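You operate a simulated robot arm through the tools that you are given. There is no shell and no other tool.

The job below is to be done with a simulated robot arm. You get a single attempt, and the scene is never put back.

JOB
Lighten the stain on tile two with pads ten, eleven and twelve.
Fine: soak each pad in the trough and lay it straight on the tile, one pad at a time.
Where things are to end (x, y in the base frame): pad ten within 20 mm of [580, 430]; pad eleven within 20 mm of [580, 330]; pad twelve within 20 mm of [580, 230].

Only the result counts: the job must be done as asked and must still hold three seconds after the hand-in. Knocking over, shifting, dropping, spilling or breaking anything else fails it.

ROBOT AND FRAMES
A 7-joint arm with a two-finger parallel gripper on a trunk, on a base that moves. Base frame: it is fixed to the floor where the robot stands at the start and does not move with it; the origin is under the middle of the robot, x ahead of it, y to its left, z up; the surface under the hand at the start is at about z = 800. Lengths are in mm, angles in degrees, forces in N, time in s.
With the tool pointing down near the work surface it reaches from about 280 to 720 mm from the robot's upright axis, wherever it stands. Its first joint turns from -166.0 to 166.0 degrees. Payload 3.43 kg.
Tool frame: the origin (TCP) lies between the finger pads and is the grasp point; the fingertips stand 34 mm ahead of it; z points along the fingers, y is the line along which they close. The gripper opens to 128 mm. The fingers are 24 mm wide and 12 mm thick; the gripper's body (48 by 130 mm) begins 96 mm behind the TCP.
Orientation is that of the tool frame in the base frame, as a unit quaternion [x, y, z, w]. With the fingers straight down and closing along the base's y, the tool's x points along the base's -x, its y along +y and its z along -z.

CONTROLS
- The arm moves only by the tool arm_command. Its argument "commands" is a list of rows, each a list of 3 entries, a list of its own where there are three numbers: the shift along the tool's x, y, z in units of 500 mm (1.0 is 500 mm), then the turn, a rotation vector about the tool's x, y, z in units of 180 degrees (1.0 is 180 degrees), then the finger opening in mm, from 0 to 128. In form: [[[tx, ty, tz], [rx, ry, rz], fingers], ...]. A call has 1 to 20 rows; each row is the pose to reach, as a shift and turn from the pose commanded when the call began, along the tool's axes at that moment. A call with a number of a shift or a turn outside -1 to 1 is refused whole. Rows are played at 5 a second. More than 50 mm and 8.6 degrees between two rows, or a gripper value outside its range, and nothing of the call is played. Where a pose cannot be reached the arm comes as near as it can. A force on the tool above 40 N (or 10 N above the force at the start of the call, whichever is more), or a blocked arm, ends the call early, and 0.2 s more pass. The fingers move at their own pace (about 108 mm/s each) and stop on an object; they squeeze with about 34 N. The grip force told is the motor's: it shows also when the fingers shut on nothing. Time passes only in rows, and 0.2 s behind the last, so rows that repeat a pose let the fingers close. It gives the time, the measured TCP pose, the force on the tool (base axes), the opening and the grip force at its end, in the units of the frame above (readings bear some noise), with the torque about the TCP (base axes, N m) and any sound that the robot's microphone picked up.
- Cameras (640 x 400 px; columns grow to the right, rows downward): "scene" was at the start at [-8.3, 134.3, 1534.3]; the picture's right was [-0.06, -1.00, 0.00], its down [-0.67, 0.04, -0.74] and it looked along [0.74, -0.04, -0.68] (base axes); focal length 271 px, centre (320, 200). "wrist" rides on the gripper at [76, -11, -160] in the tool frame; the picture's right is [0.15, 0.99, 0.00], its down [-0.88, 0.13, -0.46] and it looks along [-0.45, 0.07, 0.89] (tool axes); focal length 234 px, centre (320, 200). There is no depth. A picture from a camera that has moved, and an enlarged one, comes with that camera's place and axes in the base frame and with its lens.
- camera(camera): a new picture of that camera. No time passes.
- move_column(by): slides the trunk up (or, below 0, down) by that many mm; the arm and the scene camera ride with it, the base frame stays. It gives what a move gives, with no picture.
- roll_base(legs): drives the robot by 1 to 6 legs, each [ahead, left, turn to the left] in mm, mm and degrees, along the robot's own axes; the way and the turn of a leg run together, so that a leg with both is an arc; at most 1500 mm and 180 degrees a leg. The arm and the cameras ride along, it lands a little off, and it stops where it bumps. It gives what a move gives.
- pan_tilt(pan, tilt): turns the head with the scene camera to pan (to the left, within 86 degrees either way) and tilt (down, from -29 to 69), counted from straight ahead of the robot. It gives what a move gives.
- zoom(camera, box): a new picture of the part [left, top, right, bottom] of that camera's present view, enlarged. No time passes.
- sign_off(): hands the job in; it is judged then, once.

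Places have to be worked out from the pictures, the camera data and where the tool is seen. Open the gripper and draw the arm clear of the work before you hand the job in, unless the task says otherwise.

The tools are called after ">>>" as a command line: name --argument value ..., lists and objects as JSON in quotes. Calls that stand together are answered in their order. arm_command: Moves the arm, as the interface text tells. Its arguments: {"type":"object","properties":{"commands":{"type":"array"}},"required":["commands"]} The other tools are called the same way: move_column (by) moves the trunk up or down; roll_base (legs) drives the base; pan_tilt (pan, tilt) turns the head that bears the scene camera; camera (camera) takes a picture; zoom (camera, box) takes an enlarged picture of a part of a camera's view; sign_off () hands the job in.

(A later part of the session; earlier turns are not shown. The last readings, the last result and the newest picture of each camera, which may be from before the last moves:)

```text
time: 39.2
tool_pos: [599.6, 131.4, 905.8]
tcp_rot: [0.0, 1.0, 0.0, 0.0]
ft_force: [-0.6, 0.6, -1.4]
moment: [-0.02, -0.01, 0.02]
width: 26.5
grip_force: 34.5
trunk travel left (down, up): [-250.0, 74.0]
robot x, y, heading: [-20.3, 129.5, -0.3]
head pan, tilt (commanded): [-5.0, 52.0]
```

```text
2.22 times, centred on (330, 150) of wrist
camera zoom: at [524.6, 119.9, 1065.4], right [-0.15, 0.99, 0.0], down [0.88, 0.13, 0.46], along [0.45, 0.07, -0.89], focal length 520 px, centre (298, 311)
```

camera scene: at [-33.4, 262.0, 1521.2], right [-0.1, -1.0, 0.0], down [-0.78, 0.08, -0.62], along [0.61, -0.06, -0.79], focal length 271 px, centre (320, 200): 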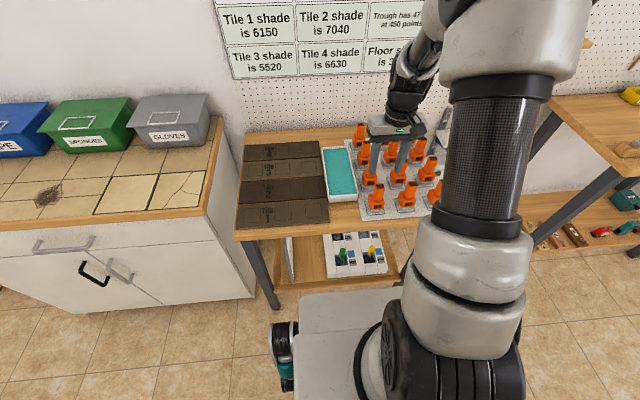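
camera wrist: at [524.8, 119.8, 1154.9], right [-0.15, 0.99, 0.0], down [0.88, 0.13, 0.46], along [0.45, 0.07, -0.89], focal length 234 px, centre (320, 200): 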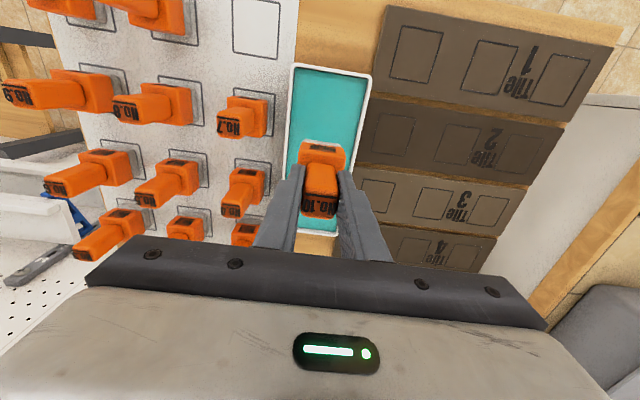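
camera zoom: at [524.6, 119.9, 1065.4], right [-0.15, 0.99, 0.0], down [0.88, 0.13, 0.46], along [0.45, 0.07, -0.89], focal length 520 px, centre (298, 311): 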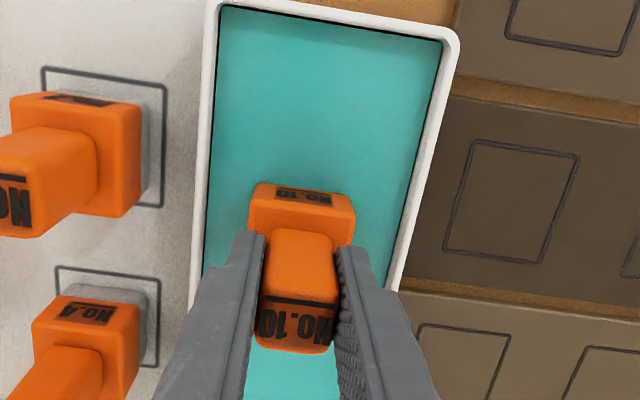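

Pad ten's grey part is fully under the liquid. I'll hold about another second, then lift slowly above the trough and let it drip there.

>>> arm_command --commands '[[[0, 0, 0], [0, 0, 0], 15], [[0, 0, 0], [0, 0, 0], 15], [[0, 0, 0], [0, 0, 0], 15], [[0, 0, 0], [0, 0, 0], 15], [[0, 0, -0.015], [0, 0, 0], 15], [[0, 0, -0.03], [0, 0, 0], 15], [[0, 0, -0.05], [0, 0, 0], 15], [[0, 0, -0.08], [0, 0, 0], 15], [[0, 0, -0.12], [0, 0, 0], 15], [[0, 0, -0.14], [0, 0, 0], 15], [[0, 0, -0.14], [0, 0, 0], 15], [[0, 0, -0.14], [0, 0, 0], 15], [[0, 0, -0.14], [0, 0, 0], 15], [[0, 0, -0.14], [0, 0, 0], 15], [[0, 0, -0.14], [0, 0, 0], 15]]'

>>> zoom --camera "scene" --box '[230, 110, 410, 230]'

>>> zoom --camera "wrist" --box '[230, 60, 430, 240]'

```text
time: 42.4
tool_pos: [601.2, 131.7, 975.7]
tcp_rot: [0.0, 1.0, 0.0, 0.0]
ft_force: [-1.3, -0.2, -1.8]
moment: [0.0, 0.0, -0.02]
width: 26.5
grip_force: 33.3
trunk travel left (down, up): [-250.0, 74.0]
robot x, y, heading: [-20.3, 125.4, -0.4]
head pan, tilt (commanded): [-5.0, 52.0]
```

```text
3.33 times, centred on (320, 170) of scene
camera zoom: at [-33.3, 262.0, 1521.2], right [-0.1, -1.0, 0.0], down [-0.78, 0.08, -0.62], along [0.61, -0.06, -0.79], focal length 904 px, centre (320, 300)
```

zoom: 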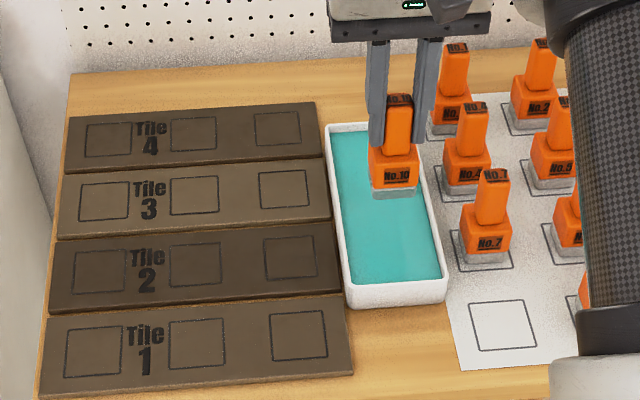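

```text
2.22 times, centred on (330, 150) of wrist
camera zoom: at [524.9, 119.4, 1135.1], right [-0.15, 0.99, 0.0], down [0.88, 0.13, 0.46], along [0.45, 0.07, -0.89], focal length 520 px, centre (298, 311)
```

zoom: 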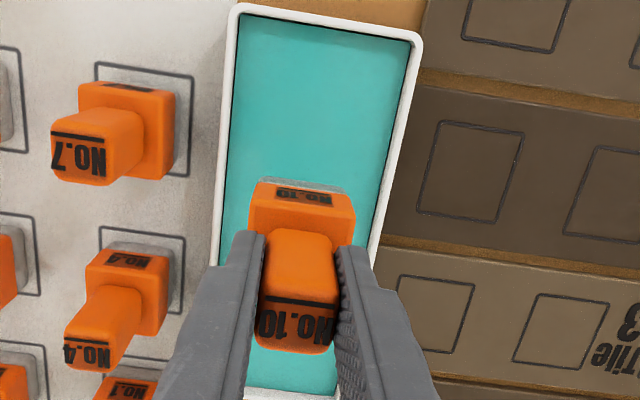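

Pad ten is soaked and hanging at TCP z 975. I'll shift to x = 580 over the trough, then go straight along tile two to y = 430.

>>> arm_command --commands '[[[0.042, 0, 0], [0, 0, 0], 15], [[0.042, 0.085, 0], [0, 0, 0], 15], [[0.042, 0.17, 0], [0, 0, 0], 15], [[0.042, 0.255, 0], [0, 0, 0], 15], [[0.042, 0.34, 0], [0, 0, 0], 15], [[0.042, 0.425, 0], [0, 0, 0], 15], [[0.042, 0.51, 0], [0, 0, 0], 15], [[0.042, 0.56, 0], [0, 0, 0], 15], [[0.042, 0.599, 0], [0, 0, 0], 15], [[0.042, 0.599, 0], [0, 0, 0], 15]]'

>>> zoom --camera "scene" --box '[210, 110, 390, 230]'

>>> zoom --camera "wrist" --box '[200, 40, 460, 240]'

```text
time: 44.6
tool_pos: [578.5, 430.4, 976.6]
tcp_rot: [0.0, 1.0, -0.001, 0.0]
ft_force: [0.3, 0.9, -1.6]
moment: [-0.02, 0.01, -0.01]
width: 26.6
grip_force: 33.7
trunk travel left (down, up): [-250.0, 74.0]
robot x, y, heading: [-20.1, 127.5, -0.6]
head pan, tilt (commanded): [-5.0, 52.0]
```

```text
3.33 times, centred on (300, 170) of scene
camera zoom: at [-33.3, 262.2, 1521.2], right [-0.1, -1.0, 0.0], down [-0.78, 0.07, -0.62], along [0.61, -0.06, -0.79], focal length 904 px, centre (387, 300)
```

zoom: 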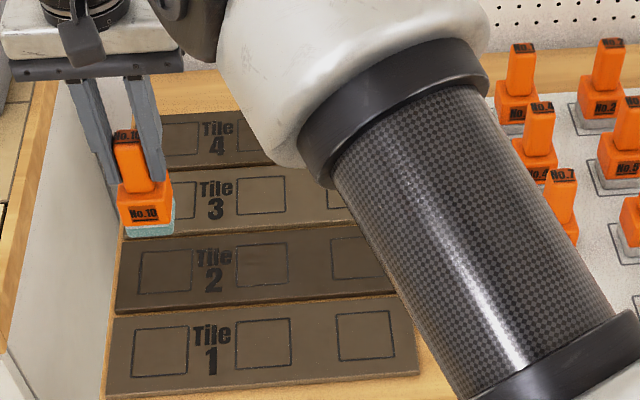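

```text
2.00 times, centred on (330, 140) of wrist
camera zoom: at [503.4, 419.2, 1135.5], right [-0.15, 0.99, 0.0], down [0.88, 0.13, 0.46], along [0.45, 0.07, -0.89], focal length 468 px, centre (300, 320)
```

zoom: 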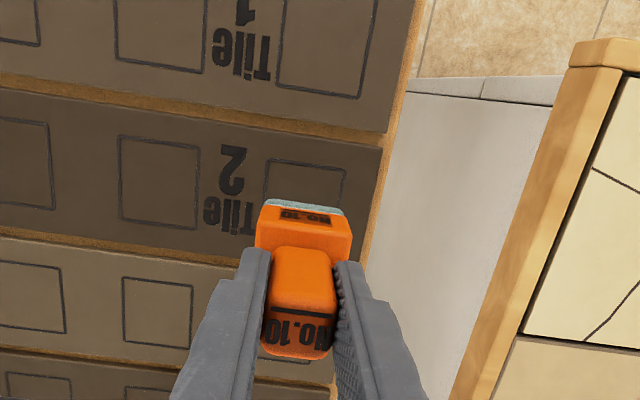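

Pad ten's base is now tinted teal, and it is above the etched slot, which I measure at about (579, 432). I'll lower it to about TCP z 909, just above the tile.

>>> arm_command --commands '[[[0, 0, 0.05], [0, 0, 0], 15], [[0, 0, 0.09], [0, 0, 0], 15], [[0, 0, 0.115], [0, 0, 0], 15], [[0, 0, 0.127], [0, 0, 0], 15], [[0, 0, 0.133], [0, 0, 0], 15], [[0, 0, 0.133], [0, 0, 0], 15]]'

>>> zoom --camera "scene" --box '[220, 130, 310, 220]'

>>> zoom --camera "wrist" --box '[220, 60, 430, 220]'

```text
time: 46.0
tool_pos: [578.6, 430.9, 910.3]
tcp_rot: [0.0, 1.0, 0.0, 0.0]
ft_force: [-0.1, 0.8, -1.4]
moment: [-0.03, 0.03, 0.02]
width: 26.7
grip_force: 33.9
trunk travel left (down, up): [-250.0, 74.0]
robot x, y, heading: [-15.6, 129.2, -0.4]
head pan, tilt (commanded): [-5.0, 52.0]
```

```text
4.44 times, centred on (265, 175) of scene
camera zoom: at [-33.3, 262.1, 1521.2], right [-0.1, -1.0, 0.0], down [-0.78, 0.08, -0.62], along [0.61, -0.06, -0.79], focal length 1205 px, centre (564, 311)
```

zoom: 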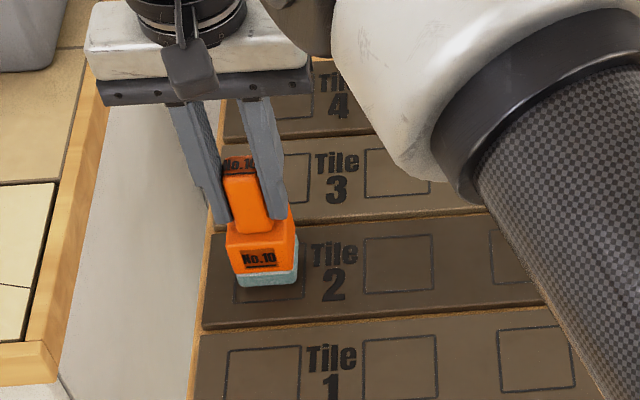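

```text
2.50 times, centred on (325, 140) of wrist
camera zoom: at [503.2, 419.2, 1069.2], right [-0.15, 0.99, 0.0], down [0.88, 0.13, 0.46], along [0.45, 0.07, -0.89], focal length 585 px, centre (308, 350)
```

zoom: 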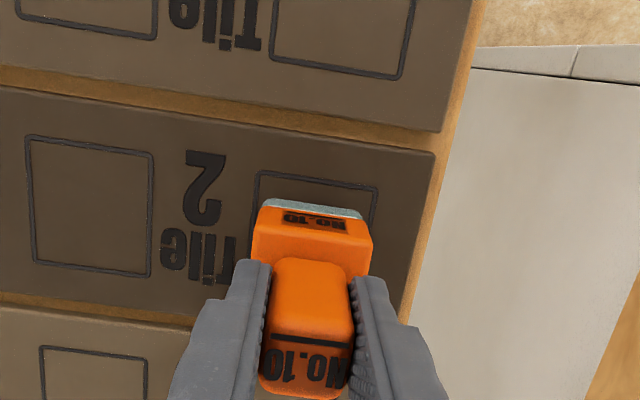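

No contact yet at TCP z 909. I'll go down 3 mm in fine steps and read the force.

>>> arm_command --commands '[[[0, 0, 0.002], [0, 0, 0], 15], [[0, 0, 0.004], [0, 0, 0], 15], [[0, 0, 0.006], [0, 0, 0], 15], [[0, 0, 0.006], [0, 0, 0], 15]]'

```text
time: 47.0
tool_pos: [579.1, 429.7, 906.3]
tcp_rot: [0.0, 1.0, 0.0, 0.0]
ft_force: [-0.8, 0.1, -1.8]
moment: [-0.03, 0.04, -0.02]
width: 26.9
grip_force: 33.8
trunk travel left (down, up): [-250.0, 74.0]
robot x, y, heading: [-19.2, 128.1, -0.5]
head pan, tilt (commanded): [-5.0, 52.0]
```

The force is still only the pad's weight. I'll go down another 3 mm.

>>> arm_command --commands '[[[0, 0, 0.002], [0, 0, 0], 15], [[0, 0, 0.004], [0, 0, 0], 15], [[0, 0, 0.006], [0, 0, 0], 15], [[0, 0, 0.006], [0, 0, 0], 15]]'

```text
time: 48.0
tool_pos: [578.1, 431.8, 904.7]
tcp_rot: [0.0, 1.0, 0.002, 0.0]
ft_force: [-1.2, 1.1, 3.8]
moment: [-0.1, 0.09, -0.01]
width: 26.7
grip_force: 33.7
trunk travel left (down, up): [-250.0, 74.0]
robot x, y, heading: [-20.1, 130.7, -0.6]
head pan, tilt (commanded): [-5.0, 52.0]
```

The force rose to +3.8 N at z ≈ 904.5, so the pad rests on the tile. I'll open the fingers and check it before lifting away.

>>> arm_command --commands '[[[0, 0, 0], [0, 0, 0], 35], [[0, 0, 0], [0, 0, 0], 56], [[0, 0, 0], [0, 0, 0], 56], [[0, 0, 0], [0, 0, 0], 56]]'

>>> zoom --camera "wrist" --box '[220, 60, 430, 220]'

>>> zoom --camera "scene" --box '[220, 130, 310, 220]'

```text
time: 49.0
tool_pos: [578.8, 430.9, 903.6]
tcp_rot: [0.0, 1.0, -0.001, -0.001]
ft_force: [-0.2, 0.7, -0.6]
moment: [0.0, -0.03, 0.02]
width: 56.0
grip_force: 0.1
trunk travel left (down, up): [-250.0, 74.0]
robot x, y, heading: [-19.6, 129.7, -0.4]
head pan, tilt (commanded): [-5.0, 52.0]
```

```text
2.50 times, centred on (325, 140) of wrist
camera zoom: at [503.3, 419.3, 1062.9], right [-0.15, 0.99, 0.0], down [0.88, 0.13, 0.46], along [0.45, 0.07, -0.89], focal length 585 px, centre (308, 350)
```

zoom: 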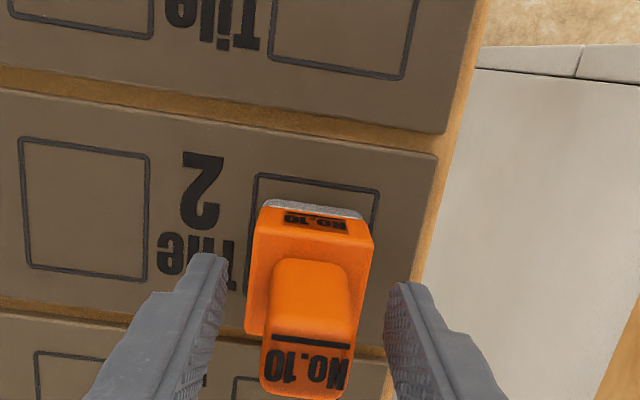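

```text
4.44 times, centred on (265, 175) of scene
camera zoom: at [-33.4, 262.0, 1521.2], right [-0.1, -1.0, 0.0], down [-0.78, 0.08, -0.62], along [0.61, -0.06, -0.79], focal length 1205 px, centre (564, 311)
```

zoom: 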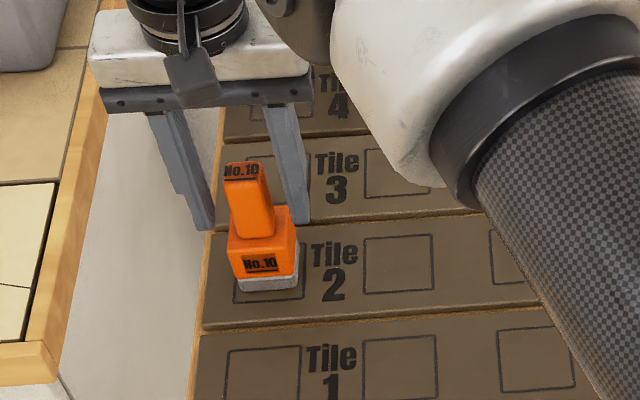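

Pad ten stands free on its slot; its base has turned grey again and tile two looks lighter, so it took effect. I'll rise straight up 105 mm, then travel back towards pad eleven at (478, −67).

>>> arm_command --commands '[[[0, 0, -0.04], [0, 0, 0], 56], [[0, 0, -0.11], [0, 0, 0], 56], [[0, 0, -0.19], [0, 0, 0], 56], [[0, 0, -0.21], [0, 0, 0], 56], [[0.02, -0.09, -0.21], [0, 0, 0], 56], [[0.04, -0.18, -0.21], [0, 0, 0], 56], [[0.06, -0.27, -0.21], [0, 0, 0], 56], [[0.08, -0.36, -0.21], [0, 0, 0], 56], [[0.1, -0.45, -0.21], [0, 0, 0], 56], [[0.12, -0.54, -0.21], [0, 0, 0], 56], [[0.14, -0.63, -0.21], [0, 0, 0], 56], [[0.16, -0.72, -0.21], [0, 0, 0], 56], [[0.18, -0.81, -0.21], [0, 0, 0], 56], [[0.2, -0.9, -0.21], [0, 0, 0], 56], [[0.203, -0.97, -0.21], [0, 0, 0], 56], [[0.203, -0.994, -0.21], [0, 0, 0], 56], [[0.203, -0.994, -0.21], [0, 0, 0], 56]]'

>>> zoom --camera "scene" --box '[230, 110, 460, 240]'

>>> zoom --camera "wrist" --box '[220, 60, 430, 220]'

```text
time: 52.6
tool_pos: [477.3, -67.5, 1009.7]
tcp_rot: [0.0, 1.0, 0.0, 0.0]
ft_force: [-0.2, -0.1, 1.3]
moment: [0.01, 0.0, -0.02]
width: 56.0
grip_force: 0.0
trunk travel left (down, up): [-250.0, 74.0]
robot x, y, heading: [-18.0, 130.5, -0.3]
head pan, tilt (commanded): [-5.0, 52.0]
```

```text
2.78 times, centred on (345, 175) of scene
camera zoom: at [-33.4, 262.0, 1521.2], right [-0.1, -1.0, 0.0], down [-0.78, 0.08, -0.62], along [0.61, -0.06, -0.79], focal length 754 px, centre (250, 270)
```

zoom: 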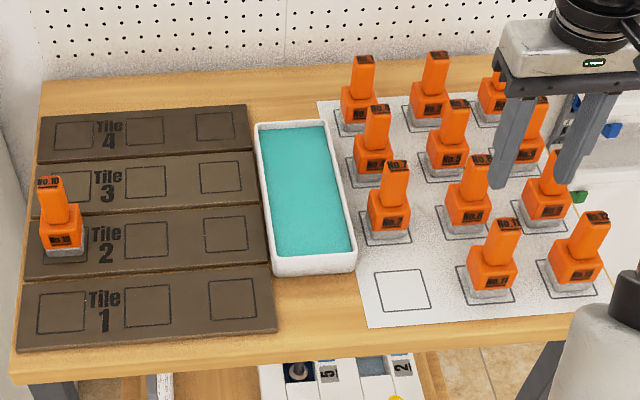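

```text
2.50 times, centred on (325, 140) of wrist
camera zoom: at [401.8, -78.0, 1167.3], right [-0.15, 0.99, 0.0], down [0.88, 0.13, 0.46], along [0.45, 0.07, -0.89], focal length 585 px, centre (308, 350)
```

zoom: 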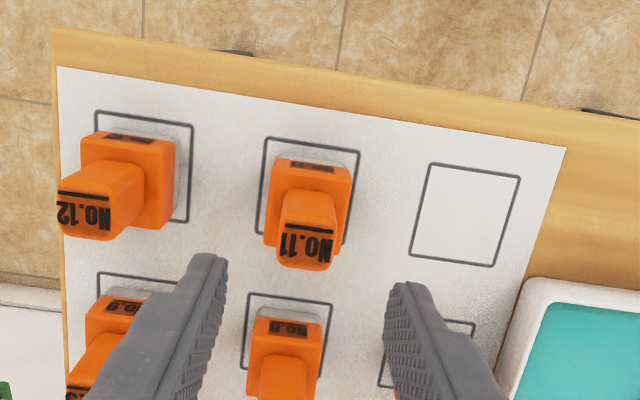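

Pad eleven is centred under the hand at about (478, −67), and pad ten stands upright on tile two. I'll descend to TCP z 894.

>>> arm_command --commands '[[[0, 0, 0.07], [0, 0, 0], 60], [[0, 0, 0.13], [0, 0, 0], 60], [[0, 0, 0.18], [0, 0, 0], 60], [[0, 0, 0.215], [0, 0, 0], 60], [[0, 0, 0.226], [0, 0, 0], 60], [[0, 0, 0.226], [0, 0, 0], 60]]'

>>> zoom --camera "wrist" --box '[220, 90, 440, 230]'

```text
time: 54.0
tool_pos: [477.6, -66.2, 894.8]
tcp_rot: [0.0, 1.0, 0.001, 0.0]
ft_force: [-0.1, 0.0, 0.9]
moment: [0.01, 0.01, 0.02]
width: 60.1
grip_force: 0.1
trunk travel left (down, up): [-250.0, 74.0]
robot x, y, heading: [-21.2, 128.0, -0.9]
head pan, tilt (commanded): [-5.0, 52.0]
```

```text
2.86 times, centred on (330, 160) of wrist
camera zoom: at [401.4, -77.2, 1054.5], right [-0.15, 0.99, 0.0], down [0.88, 0.13, 0.46], along [0.45, 0.07, -0.89], focal length 669 px, centre (291, 314)
```

zoom: 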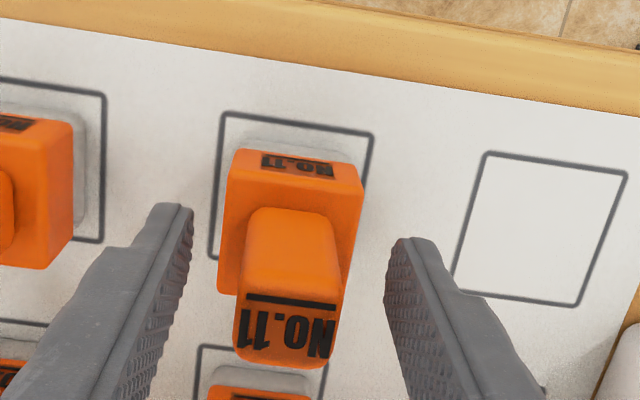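

The view is the same as for pad ten, with the handle centred. I'll close on it and lift 100 mm.

>>> arm_command --commands '[[[0, 0, 0], [0, 0, 0], 15], [[0, 0, 0], [0, 0, 0], 15], [[0, 0, 0], [0, 0, 0], 15], [[0, 0, 0], [0, 0, 0], 15], [[0, 0, 0], [0, 0, 0], 15], [[0, 0, -0.03], [0, 0, 0], 15], [[0, 0, -0.08], [0, 0, 0], 15], [[0, 0, -0.14], [0, 0, 0], 15], [[0, 0, -0.2], [0, 0, 0], 15], [[0, 0, -0.2], [0, 0, 0], 15]]'

>>> zoom --camera "wrist" --box '[180, 50, 440, 230]'

>>> zoom --camera "scene" --box '[310, 130, 460, 225]'

```text
time: 56.2
tool_pos: [475.3, -65.6, 995.7]
tcp_rot: [0.0, 1.0, 0.0, 0.001]
ft_force: [0.0, 0.2, -1.7]
moment: [0.02, 0.0, 0.0]
width: 26.6
grip_force: 33.8
trunk travel left (down, up): [-250.0, 74.0]
robot x, y, heading: [-19.9, 130.5, -0.6]
head pan, tilt (commanded): [-5.0, 52.0]
```

```text
2.22 times, centred on (310, 140) of wrist
camera zoom: at [401.1, -77.0, 1154.7], right [-0.15, 0.99, 0.0], down [0.88, 0.13, 0.46], along [0.45, 0.07, -0.89], focal length 520 px, centre (342, 333)
```

zoom: 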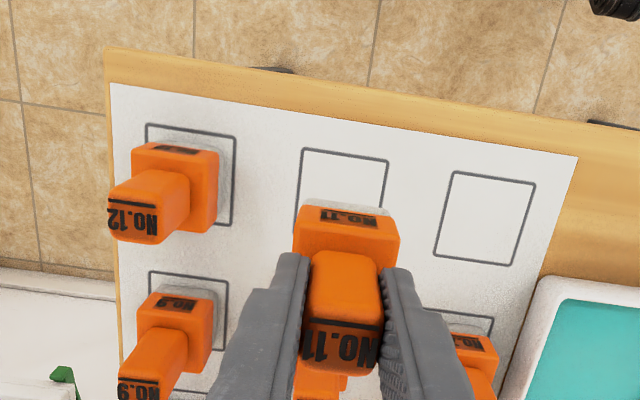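

```text
4.21 times, centred on (385, 178) of scene
camera zoom: at [-33.4, 262.0, 1521.2], right [-0.1, -1.0, 0.0], down [-0.78, 0.08, -0.62], along [0.61, -0.06, -0.79], focal length 1142 px, centre (46, 295)
```

zoom: 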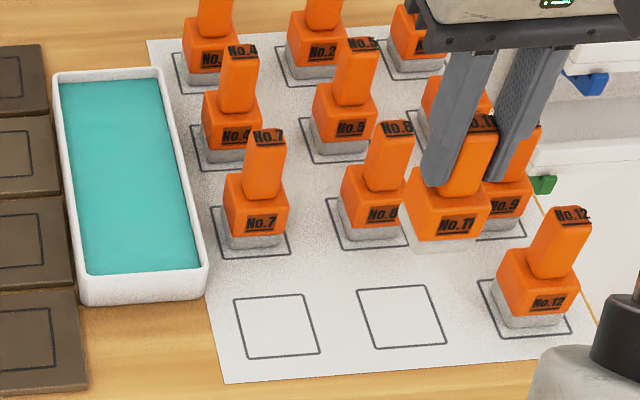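

Pad eleven is lifted. I'll carry it along x = 477 to y = 131 and then ahead to x = 600, over the trough.

>>> arm_command --commands '[[[0, 0.08, 0], [0, 0, 0], 15], [[0, 0.16, 0], [0, 0, 0], 15], [[0, 0.24, 0], [0, 0, 0], 15], [[0, 0.32, 0], [0, 0, 0], 15], [[0, 0.37, 0], [0, 0, 0], 15], [[0, 0.394, 0], [0, 0, 0], 15], [[-0.06, 0.394, 0], [0, 0, 0], 15], [[-0.13, 0.394, 0], [0, 0, 0], 15], [[-0.2, 0.394, 0], [0, 0, 0], 15], [[-0.246, 0.394, 0], [0, 0, 0], 15], [[-0.246, 0.394, 0], [0, 0, 0], 15]]'

>>> zoom --camera "wrist" --box '[230, 60, 430, 240]'

```text
time: 58.6
tool_pos: [600.4, 130.1, 995.1]
tcp_rot: [-0.001, 1.0, 0.0, 0.001]
ft_force: [-0.2, 0.5, -1.7]
moment: [0.02, 0.03, 0.01]
width: 26.6
grip_force: 34.1
trunk travel left (down, up): [-250.0, 74.0]
robot x, y, heading: [-16.3, 126.8, -0.5]
head pan, tilt (commanded): [-5.0, 52.0]
```

```text
2.22 times, centred on (330, 150) of wrist
camera zoom: at [525.6, 118.3, 1155.1], right [-0.15, 0.99, 0.0], down [0.88, 0.13, 0.46], along [0.45, 0.07, -0.89], focal length 520 px, centre (298, 311)
```

zoom: 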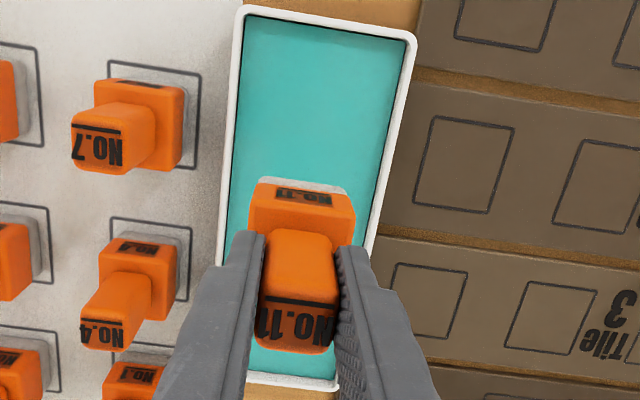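

Pad eleven is over the trough, clear of the walls. I'll dip it to TCP z ≈ 906 and hold it under for about 2.5 s.

>>> arm_command --commands '[[[0, 0.003, 0.06], [0, 0, 0], 15], [[0, 0.003, 0.11], [0, 0, 0], 15], [[0, 0.003, 0.14], [0, 0, 0], 15], [[0, 0.003, 0.155], [0, 0, 0], 15], [[0, 0.003, 0.167], [0, 0, 0], 15], [[0, 0.003, 0.179], [0, 0, 0], 15], [[0, 0.003, 0.179], [0, 0, 0], 15], [[0, 0.003, 0.179], [0, 0, 0], 15], [[0, 0.003, 0.179], [0, 0, 0], 15], [[0, 0.003, 0.179], [0, 0, 0], 15], [[0, 0.003, 0.179], [0, 0, 0], 15], [[0, 0.003, 0.179], [0, 0, 0], 15], [[0, 0.003, 0.179], [0, 0, 0], 15], [[0, 0.003, 0.179], [0, 0, 0], 15], [[0, 0.003, 0.179], [0, 0, 0], 15], [[0, 0.003, 0.179], [0, 0, 0], 15]]'

>>> zoom --camera "scene" --box '[310, 130, 410, 220]'

```text
time: 62.0
tool_pos: [600.3, 132.1, 905.2]
tcp_rot: [-0.001, 1.0, 0.0, 0.0]
ft_force: [-0.5, 0.7, -1.4]
moment: [0.0, 0.02, 0.01]
width: 26.7
grip_force: 34.2
trunk travel left (down, up): [-250.0, 74.0]
robot x, y, heading: [-14.6, 129.7, -0.8]
head pan, tilt (commanded): [-5.0, 52.0]
```

```text
4.44 times, centred on (360, 175) of scene
camera zoom: at [-33.3, 262.0, 1521.2], right [-0.1, -1.0, 0.0], down [-0.78, 0.08, -0.62], along [0.61, -0.06, -0.79], focal length 1205 px, centre (142, 311)
```

zoom: 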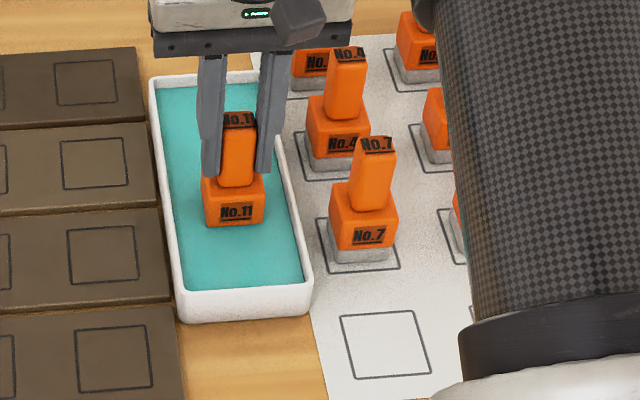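

Pad eleven is fully dipped, just as ten was. I'll lift it slowly, let it drip over the trough, then shift to x = 580 and move along tile two to y = 330.

>>> arm_command --commands '[[[0, 0, -0.015], [0, 0, 0], 15], [[0, 0, -0.03], [0, 0, 0], 15], [[0, 0, -0.05], [0, 0, 0], 15], [[0, 0, -0.08], [0, 0, 0], 15], [[0, 0, -0.12], [0, 0, 0], 15], [[0, 0, -0.14], [0, 0, 0], 15], [[0, 0, -0.14], [0, 0, 0], 15], [[0, 0, -0.14], [0, 0, 0], 15], [[0, 0, -0.14], [0, 0, 0], 15], [[0, 0, -0.14], [0, 0, 0], 15], [[0.042, 0, -0.14], [0, 0, 0], 15], [[0.042, 0.085, -0.14], [0, 0, 0], 15], [[0.042, 0.17, -0.14], [0, 0, 0], 15], [[0.042, 0.255, -0.14], [0, 0, 0], 15], [[0.042, 0.34, -0.14], [0, 0, 0], 15], [[0.042, 0.38, -0.14], [0, 0, 0], 15], [[0.042, 0.398, -0.14], [0, 0, 0], 15], [[0.042, 0.398, -0.14], [0, 0, 0], 15]]'

>>> zoom --camera "scene" --box '[210, 110, 390, 230]'

>>> zoom --camera "wrist" --box '[200, 40, 460, 240]'

```text
time: 65.8
tool_pos: [579.9, 330.9, 975.3]
tcp_rot: [-0.001, 1.0, 0.001, 0.0]
ft_force: [0.0, 0.6, -1.8]
moment: [0.0, 0.0, 0.0]
width: 26.6
grip_force: 33.7
trunk travel left (down, up): [-250.0, 74.0]
robot x, y, heading: [-18.8, 128.6, -0.4]
head pan, tilt (commanded): [-5.0, 52.0]
```

```text
3.33 times, centred on (300, 170) of scene
camera zoom: at [-33.3, 262.1, 1521.2], right [-0.1, -1.0, 0.0], down [-0.78, 0.08, -0.62], along [0.61, -0.06, -0.79], focal length 904 px, centre (387, 300)
```

zoom: 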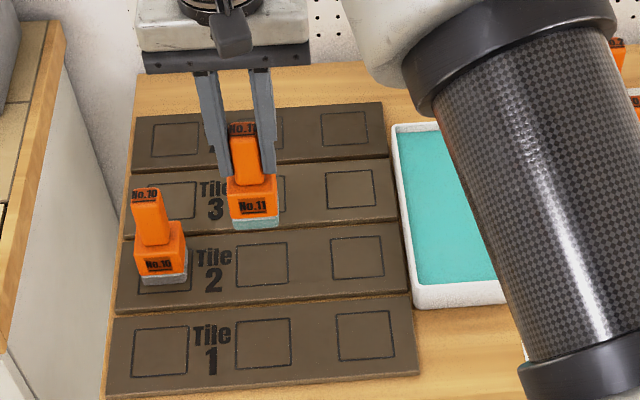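

```text
2.00 times, centred on (330, 140) of wrist
camera zoom: at [504.2, 319.6, 1134.9], right [-0.15, 0.99, 0.0], down [0.88, 0.13, 0.46], along [0.45, 0.07, -0.89], focal length 468 px, centre (300, 320)
```

zoom: 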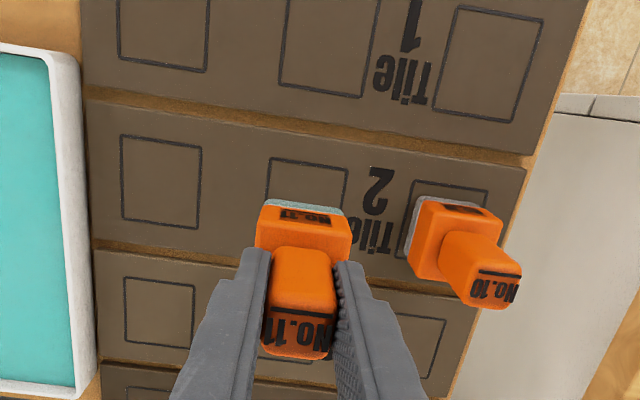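

Pad eleven is wet (teal base) and centred above the middle slot; pad ten is standing untouched. I'll lower to the same height as before (commanded ≈ 903.4), gently at the end.

>>> arm_command --commands '[[[0, 0, 0.05], [0, 0, 0], 15], [[0, 0, 0.09], [0, 0, 0], 15], [[0, 0, 0.115], [0, 0, 0], 15], [[0, 0, 0.127], [0, 0, 0], 15], [[0, 0, 0.133], [0, 0, 0], 15], [[0, 0, 0.137], [0, 0, 0], 15], [[0, 0, 0.14], [0, 0, 0], 15], [[0, 0, 0.143], [0, 0, 0], 15], [[0, 0, 0.143], [0, 0, 0], 15]]'

>>> zoom --camera "scene" --box '[210, 110, 390, 230]'

```text
time: 67.8
tool_pos: [579.2, 330.0, 903.8]
tcp_rot: [0.0, 1.0, 0.0, 0.0]
ft_force: [-0.3, 0.1, -0.7]
moment: [0.01, 0.04, 0.04]
width: 26.8
grip_force: 33.7
trunk travel left (down, up): [-250.0, 74.0]
robot x, y, heading: [-16.5, 134.4, -0.4]
head pan, tilt (commanded): [-5.0, 52.0]
```

```text
3.33 times, centred on (300, 170) of scene
camera zoom: at [-33.3, 262.1, 1521.2], right [-0.1, -1.0, 0.0], down [-0.78, 0.08, -0.62], along [0.61, -0.06, -0.79], focal length 904 px, centre (387, 300)
```

zoom: 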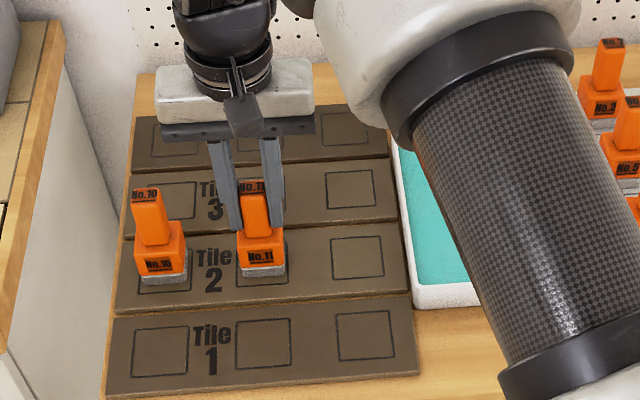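

The pad's base has already turned grey and the load is mostly off (−0.7 N), so it just touches. I'll go 1 mm further down to seat it and read the force.

>>> arm_command --commands '[[[0, 0, 0.001], [0, 0, 0], 15], [[0, 0, 0.002], [0, 0, 0], 15], [[0, 0, 0.002], [0, 0, 0], 15]]'

```text
time: 68.6
tool_pos: [579.6, 331.9, 903.8]
tcp_rot: [0.0, 1.0, 0.001, 0.0]
ft_force: [-0.8, 1.2, 3.6]
moment: [-0.04, 0.12, -0.01]
width: 26.6
grip_force: 34.4
trunk travel left (down, up): [-250.0, 74.0]
robot x, y, heading: [-18.1, 128.1, -0.3]
head pan, tilt (commanded): [-5.0, 52.0]
```

It is seated, with +3.6 N on the tool. I'll open the fingers, check, and rise.

>>> arm_command --commands '[[[0, 0, 0], [0, 0, 0], 35], [[0, 0, 0], [0, 0, 0], 56], [[0, 0, 0], [0, 0, 0], 56], [[0, 0, 0], [0, 0, 0], 56], [[0, 0, -0.04], [0, 0, 0], 56], [[0, 0, -0.11], [0, 0, 0], 56], [[0, 0, -0.19], [0, 0, 0], 56], [[0, 0, -0.21], [0, 0, 0], 56], [[0, 0, -0.21], [0, 0, 0], 56]]'

>>> zoom --camera "scene" --box '[210, 110, 390, 230]'

>>> zoom --camera "wrist" --box '[180, 30, 480, 230]'

```text
time: 70.6
tool_pos: [579.1, 330.6, 1008.2]
tcp_rot: [0.0, 1.0, 0.0, -0.001]
ft_force: [0.1, 0.3, 1.0]
moment: [0.0, -0.01, 0.0]
width: 56.0
grip_force: 0.0
trunk travel left (down, up): [-250.0, 74.0]
robot x, y, heading: [-19.6, 132.7, -0.3]
head pan, tilt (commanded): [-5.0, 52.0]
```

```text
3.33 times, centred on (300, 170) of scene
camera zoom: at [-33.4, 262.0, 1521.2], right [-0.1, -1.0, 0.0], down [-0.78, 0.08, -0.62], along [0.61, -0.06, -0.79], focal length 904 px, centre (387, 300)
```

zoom: 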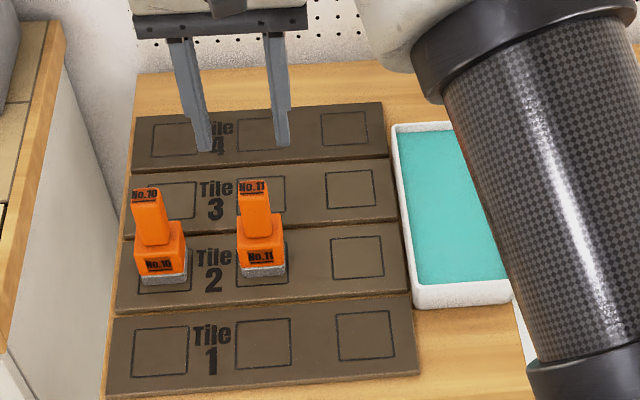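

```text
2.00 times, centred on (330, 130) of wrist
camera zoom: at [503.3, 319.3, 1167.8], right [-0.15, 0.99, 0.0], down [0.88, 0.13, 0.46], along [0.45, 0.07, -0.89], focal length 468 px, centre (300, 340)
```

zoom: 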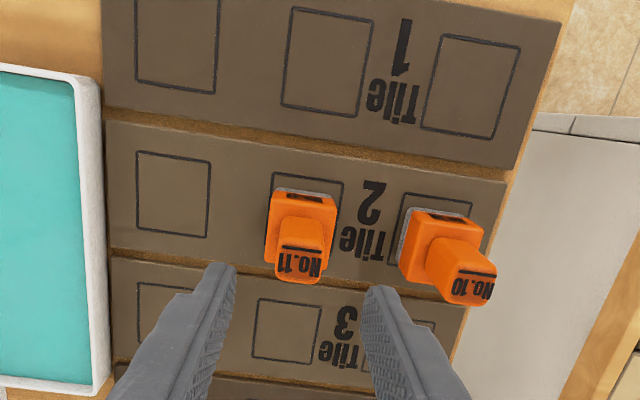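

Pads ten and eleven both stand upright in their slots. Now I travel at this height to above pad twelve at about (478, −168).

>>> arm_command --commands '[[[0.02, -0.09, 0], [0, 0, 0], 56], [[0.04, -0.18, 0], [0, 0, 0], 56], [[0.06, -0.27, 0], [0, 0, 0], 56], [[0.08, -0.36, 0], [0, 0, 0], 56], [[0.1, -0.45, 0], [0, 0, 0], 56], [[0.12, -0.54, 0], [0, 0, 0], 56], [[0.14, -0.63, 0], [0, 0, 0], 56], [[0.16, -0.72, 0], [0, 0, 0], 56], [[0.18, -0.81, 0], [0, 0, 0], 56], [[0.2, -0.9, 0], [0, 0, 0], 56], [[0.203, -0.97, 0], [0, 0, 0], 56], [[0.203, -0.9966, 0], [0, 0, 0], 56], [[0.203, -0.9966, 0], [0, 0, 0], 56]]'

>>> zoom --camera "scene" --box '[230, 110, 460, 240]'

>>> zoom --camera "wrist" --box '[220, 60, 430, 220]'

```text
time: 73.4
tool_pos: [479.1, -167.6, 1007.8]
tcp_rot: [0.0, 1.0, -0.001, 0.0]
ft_force: [0.0, 0.7, 0.3]
moment: [-0.03, -0.04, 0.0]
width: 56.3
grip_force: 0.0
trunk travel left (down, up): [-250.0, 74.0]
robot x, y, heading: [-16.7, 127.7, -0.4]
head pan, tilt (commanded): [-5.0, 52.0]
```

```text
2.78 times, centred on (345, 175) of scene
camera zoom: at [-33.4, 262.0, 1521.2], right [-0.1, -1.0, 0.0], down [-0.78, 0.08, -0.62], along [0.61, -0.06, -0.79], focal length 754 px, centre (250, 270)
```

zoom: 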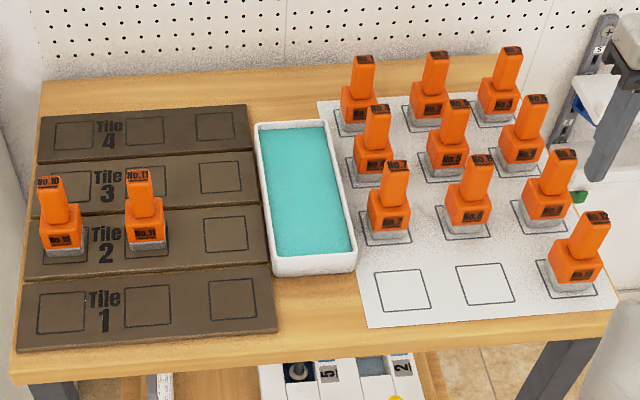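

```text
2.50 times, centred on (325, 140) of wrist
camera zoom: at [402.2, -178.9, 1167.4], right [-0.15, 0.99, 0.0], down [0.88, 0.13, 0.46], along [0.45, 0.07, -0.89], focal length 585 px, centre (308, 350)
```

zoom: 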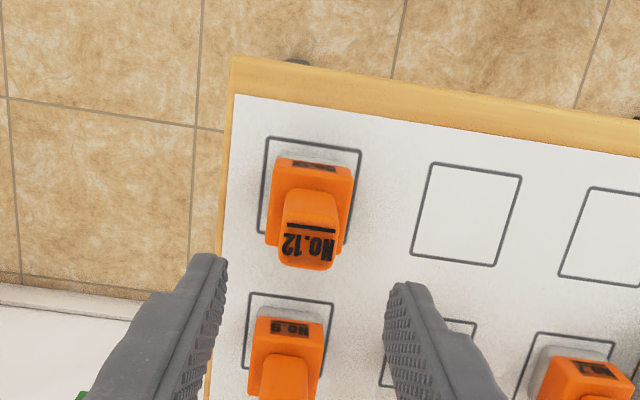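

Pad twelve lies centred under the hand at about (478, −167). I'll descend to TCP z 894 and check before closing.

>>> arm_command --commands '[[[0.001, 0.001, 0.07], [0, 0, 0], 60], [[0.001, 0.001, 0.13], [0, 0, 0], 60], [[0.001, 0.001, 0.18], [0, 0, 0], 60], [[0.001, 0.001, 0.215], [0, 0, 0], 60], [[0.001, 0.001, 0.226], [0, 0, 0], 60], [[0.001, 0.001, 0.226], [0, 0, 0], 60]]'

>>> zoom --camera "wrist" --box '[220, 90, 440, 230]'

```text
time: 74.8
tool_pos: [477.3, -166.2, 894.8]
tcp_rot: [0.0, 1.0, 0.001, 0.001]
ft_force: [-0.1, -0.4, -1.2]
moment: [0.02, 0.04, 0.04]
width: 59.7
grip_force: 0.0
trunk travel left (down, up): [-250.0, 74.0]
robot x, y, heading: [-18.4, 131.6, -0.4]
head pan, tilt (commanded): [-5.0, 52.0]
```

```text
2.86 times, centred on (330, 160) of wrist
camera zoom: at [401.8, -177.9, 1054.3], right [-0.15, 0.99, 0.0], down [0.88, 0.13, 0.46], along [0.45, 0.07, -0.89], focal length 669 px, centre (291, 314)
```

zoom: 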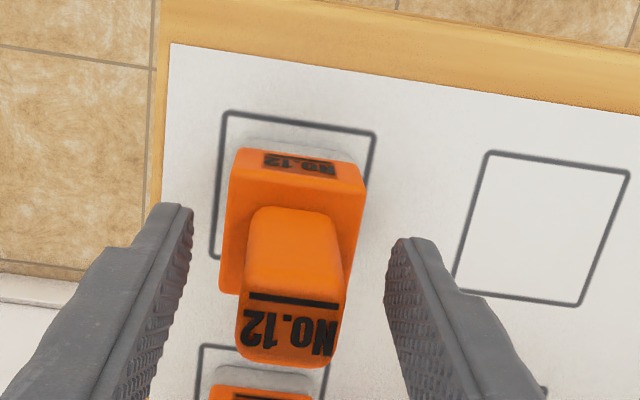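

The handle of No. 12 is centred between the fingers. I'll close on it and lift 100 mm.

>>> arm_command --commands '[[[0, 0, 0], [0, 0, 0], 15], [[0, 0, 0], [0, 0, 0], 15], [[0, 0, 0], [0, 0, 0], 15], [[0, 0, 0], [0, 0, 0], 15], [[0, 0, 0], [0, 0, 0], 15], [[0, 0, -0.03], [0, 0, 0], 15], [[0, 0, -0.08], [0, 0, 0], 15], [[0, 0, -0.14], [0, 0, 0], 15], [[0, 0, -0.2], [0, 0, 0], 15], [[0, 0, -0.2], [0, 0, 0], 15]]'

>>> zoom --camera "wrist" --box '[180, 50, 440, 230]'

```text
time: 77.0
tool_pos: [478.0, -166.8, 996.8]
tcp_rot: [0.0, 1.0, 0.0, 0.001]
ft_force: [0.1, 0.1, -1.7]
moment: [0.02, 0.0, -0.01]
width: 26.3
grip_force: 34.5
trunk travel left (down, up): [-250.0, 74.0]
robot x, y, heading: [-15.9, 126.4, -0.6]
head pan, tilt (commanded): [-5.0, 52.0]
```

```text
2.22 times, centred on (310, 140) of wrist
camera zoom: at [402.2, -178.0, 1155.1], right [-0.15, 0.99, 0.0], down [0.88, 0.13, 0.46], along [0.45, 0.07, -0.89], focal length 520 px, centre (342, 333)
```

zoom: 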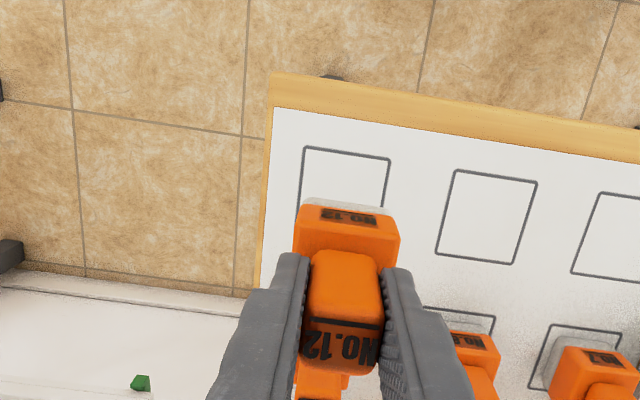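

Pad twelve is lifted. I'll carry it along x = 478 to y = 131 and then ahead to x = 600, over the trough.

>>> arm_command --commands '[[[0, 0.08, 0], [0, 0, 0], 15], [[0, 0.16, 0], [0, 0, 0], 15], [[0, 0.24, 0], [0, 0, 0], 15], [[0, 0.32, 0], [0, 0, 0], 15], [[0, 0.4, 0], [0, 0, 0], 15], [[0, 0.48, 0], [0, 0, 0], 15], [[0, 0.55, 0], [0, 0, 0], 15], [[0, 0.596, 0], [0, 0, 0], 15], [[-0.06, 0.596, 0], [0, 0, 0], 15], [[-0.13, 0.596, 0], [0, 0, 0], 15], [[-0.2, 0.596, 0], [0, 0, 0], 15], [[-0.244, 0.596, 0], [0, 0, 0], 15], [[-0.244, 0.596, 0], [0, 0, 0], 15]]'

>>> zoom --camera "wrist" --box '[230, 60, 430, 240]'

```text
time: 79.8
tool_pos: [599.6, 130.5, 996.3]
tcp_rot: [0.0, 1.0, 0.0, 0.0]
ft_force: [-0.2, 0.3, -1.6]
moment: [0.01, 0.02, 0.03]
width: 26.4
grip_force: 34.3
trunk travel left (down, up): [-250.0, 74.0]
robot x, y, heading: [-21.7, 130.6, -0.7]
head pan, tilt (commanded): [-5.0, 52.0]
```

```text
2.22 times, centred on (330, 150) of wrist
camera zoom: at [524.2, 119.3, 1154.2], right [-0.15, 0.99, 0.0], down [0.88, 0.13, 0.46], along [0.45, 0.07, -0.89], focal length 520 px, centre (298, 311)
```

zoom: 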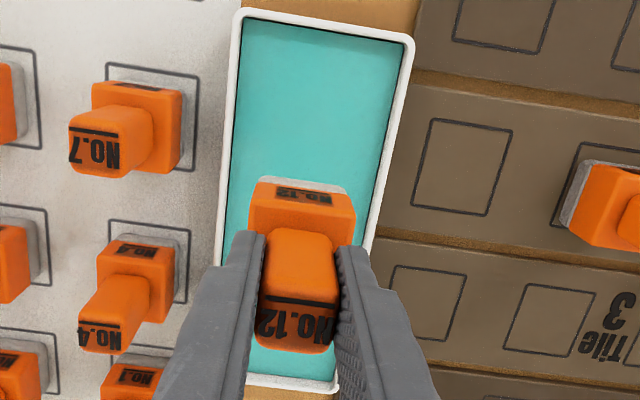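

Pad twelve is over the trough, clear of the walls. I'll dip it as before and hold it under for about 2.5 s.

>>> arm_command --commands '[[[0, 0.002, 0.06], [0, 0, 0], 15], [[0, 0.002, 0.11], [0, 0, 0], 15], [[0, 0.002, 0.14], [0, 0, 0], 15], [[0, 0.002, 0.155], [0, 0, 0], 15], [[0, 0.002, 0.167], [0, 0, 0], 15], [[0, 0.002, 0.178], [0, 0, 0], 15], [[0, 0.002, 0.178], [0, 0, 0], 15], [[0, 0.002, 0.178], [0, 0, 0], 15], [[0, 0.002, 0.178], [0, 0, 0], 15], [[0, 0.002, 0.178], [0, 0, 0], 15], [[0, 0.002, 0.178], [0, 0, 0], 15], [[0, 0.002, 0.178], [0, 0, 0], 15], [[0, 0.002, 0.178], [0, 0, 0], 15], [[0, 0.002, 0.178], [0, 0, 0], 15], [[0, 0.002, 0.178], [0, 0, 0], 15], [[0, 0.002, 0.178], [0, 0, 0], 15]]'

>>> zoom --camera "scene" --box '[310, 130, 410, 220]'

```text
time: 83.2
tool_pos: [599.9, 131.9, 906.1]
tcp_rot: [0.001, 1.0, 0.0, 0.0]
ft_force: [-0.1, 0.2, -1.1]
moment: [0.0, -0.02, -0.03]
width: 26.3
grip_force: 34.0
trunk travel left (down, up): [-250.0, 74.0]
robot x, y, heading: [-16.2, 130.3, -0.7]
head pan, tilt (commanded): [-5.0, 52.0]
```

```text
4.44 times, centred on (360, 175) of scene
camera zoom: at [-33.3, 262.0, 1521.2], right [-0.1, -1.0, 0.0], down [-0.78, 0.08, -0.62], along [0.61, -0.06, -0.79], focal length 1205 px, centre (142, 311)
```

zoom: 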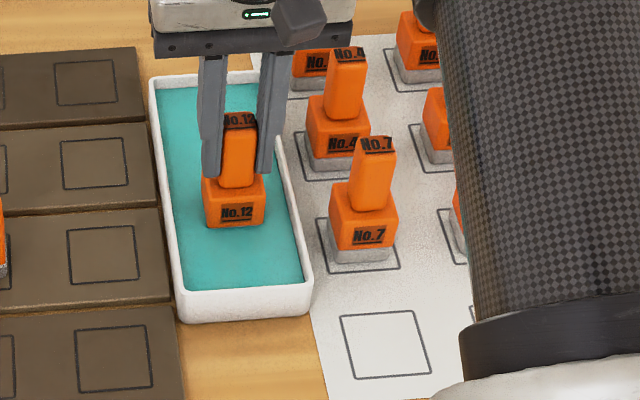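

Pad twelve is fully dipped. I'll lift it slowly, let it drip, then shift to x = 580 and along to y = 230.

>>> arm_command --commands '[[[0, 0, -0.015], [0, 0, 0], 15], [[0, 0, -0.03], [0, 0, 0], 15], [[0, 0, -0.05], [0, 0, 0], 15], [[0, 0, -0.08], [0, 0, 0], 15], [[0, 0, -0.12], [0, 0, 0], 15], [[0, 0, -0.14], [0, 0, 0], 15], [[0, 0, -0.14], [0, 0, 0], 15], [[0, 0, -0.14], [0, 0, 0], 15], [[0, 0, -0.14], [0, 0, 0], 15], [[0, 0, -0.14], [0, 0, 0], 15], [[0.041, 0, -0.14], [0, 0, 0], 15], [[0.041, 0.07, -0.14], [0, 0, 0], 15], [[0.041, 0.14, -0.14], [0, 0, 0], 15], [[0.041, 0.18, -0.14], [0, 0, 0], 15], [[0.041, 0.197, -0.14], [0, 0, 0], 15], [[0.041, 0.197, -0.14], [0, 0, 0], 15]]'

>>> zoom --camera "scene" --box '[210, 110, 390, 230]'

>>> zoom --camera "wrist" --box '[200, 40, 460, 240]'

```text
time: 86.6
tool_pos: [578.5, 231.2, 975.9]
tcp_rot: [0.0, 1.0, 0.0, 0.0]
ft_force: [0.3, -0.5, -2.0]
moment: [0.0, 0.02, -0.02]
width: 26.7
grip_force: 33.8
trunk travel left (down, up): [-250.0, 74.0]
robot x, y, heading: [-15.4, 129.2, -0.3]
head pan, tilt (commanded): [-5.0, 52.0]
```

```text
3.33 times, centred on (300, 170) of scene
camera zoom: at [-33.3, 262.1, 1521.2], right [-0.1, -1.0, 0.0], down [-0.78, 0.08, -0.62], along [0.61, -0.06, -0.79], focal length 904 px, centre (387, 300)
```

zoom: 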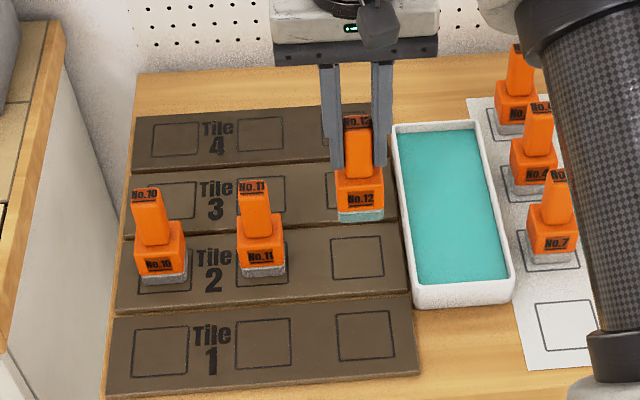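

```text
2.00 times, centred on (330, 140) of wrist
camera zoom: at [503.2, 219.1, 1135.7], right [-0.15, 0.99, 0.0], down [0.88, 0.13, 0.46], along [0.45, 0.07, -0.89], focal length 468 px, centre (300, 320)
```

zoom: 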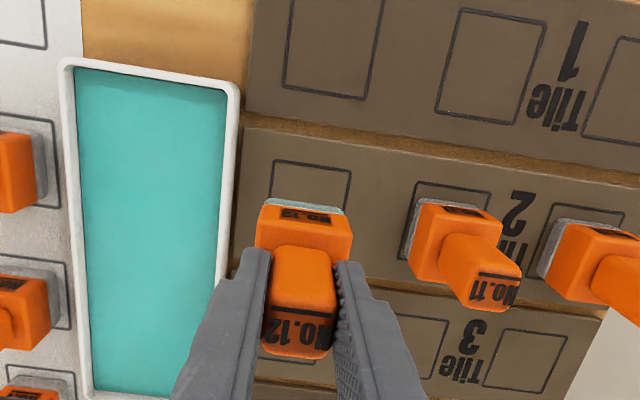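

Pad twelve is wet and above its slot at y = 230. I'll lower it to commanded z ≈ 903, gently at the end.

>>> arm_command --commands '[[[-0.001, 0, 0.05], [0, 0, 0], 15], [[-0.001, 0, 0.09], [0, 0, 0], 15], [[-0.001, 0, 0.115], [0, 0, 0], 15], [[-0.001, 0, 0.127], [0, 0, 0], 15], [[-0.001, 0, 0.135], [0, 0, 0], 15], [[-0.001, 0, 0.14], [0, 0, 0], 15], [[-0.001, 0, 0.1435], [0, 0, 0], 15], [[-0.001, 0, 0.1455], [0, 0, 0], 15], [[-0.001, 0, 0.1455], [0, 0, 0], 15]]'

>>> zoom --camera "scene" --box '[210, 110, 390, 230]'

```text
time: 88.6
tool_pos: [579.4, 230.6, 904.6]
tcp_rot: [0.0, 1.0, 0.0, 0.0]
ft_force: [-0.9, 0.3, 0.3]
moment: [-0.05, 0.02, 0.02]
width: 26.7
grip_force: 33.9
trunk travel left (down, up): [-250.0, 74.0]
robot x, y, heading: [-16.1, 127.4, -0.5]
head pan, tilt (commanded): [-5.0, 52.0]
```

```text
3.33 times, centred on (300, 170) of scene
camera zoom: at [-33.5, 262.0, 1521.2], right [-0.1, -1.0, 0.0], down [-0.78, 0.08, -0.62], along [0.61, -0.06, -0.79], focal length 904 px, centre (387, 300)
```

zoom: 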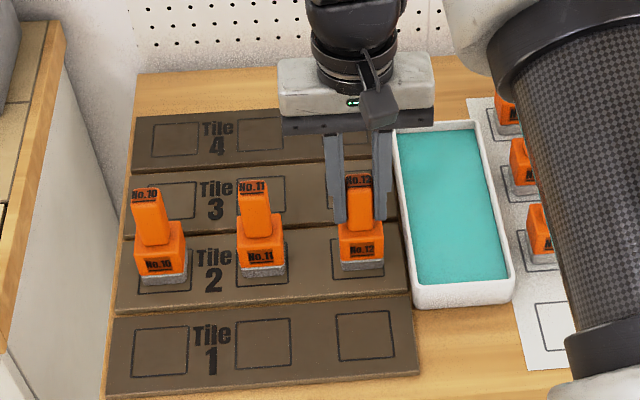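

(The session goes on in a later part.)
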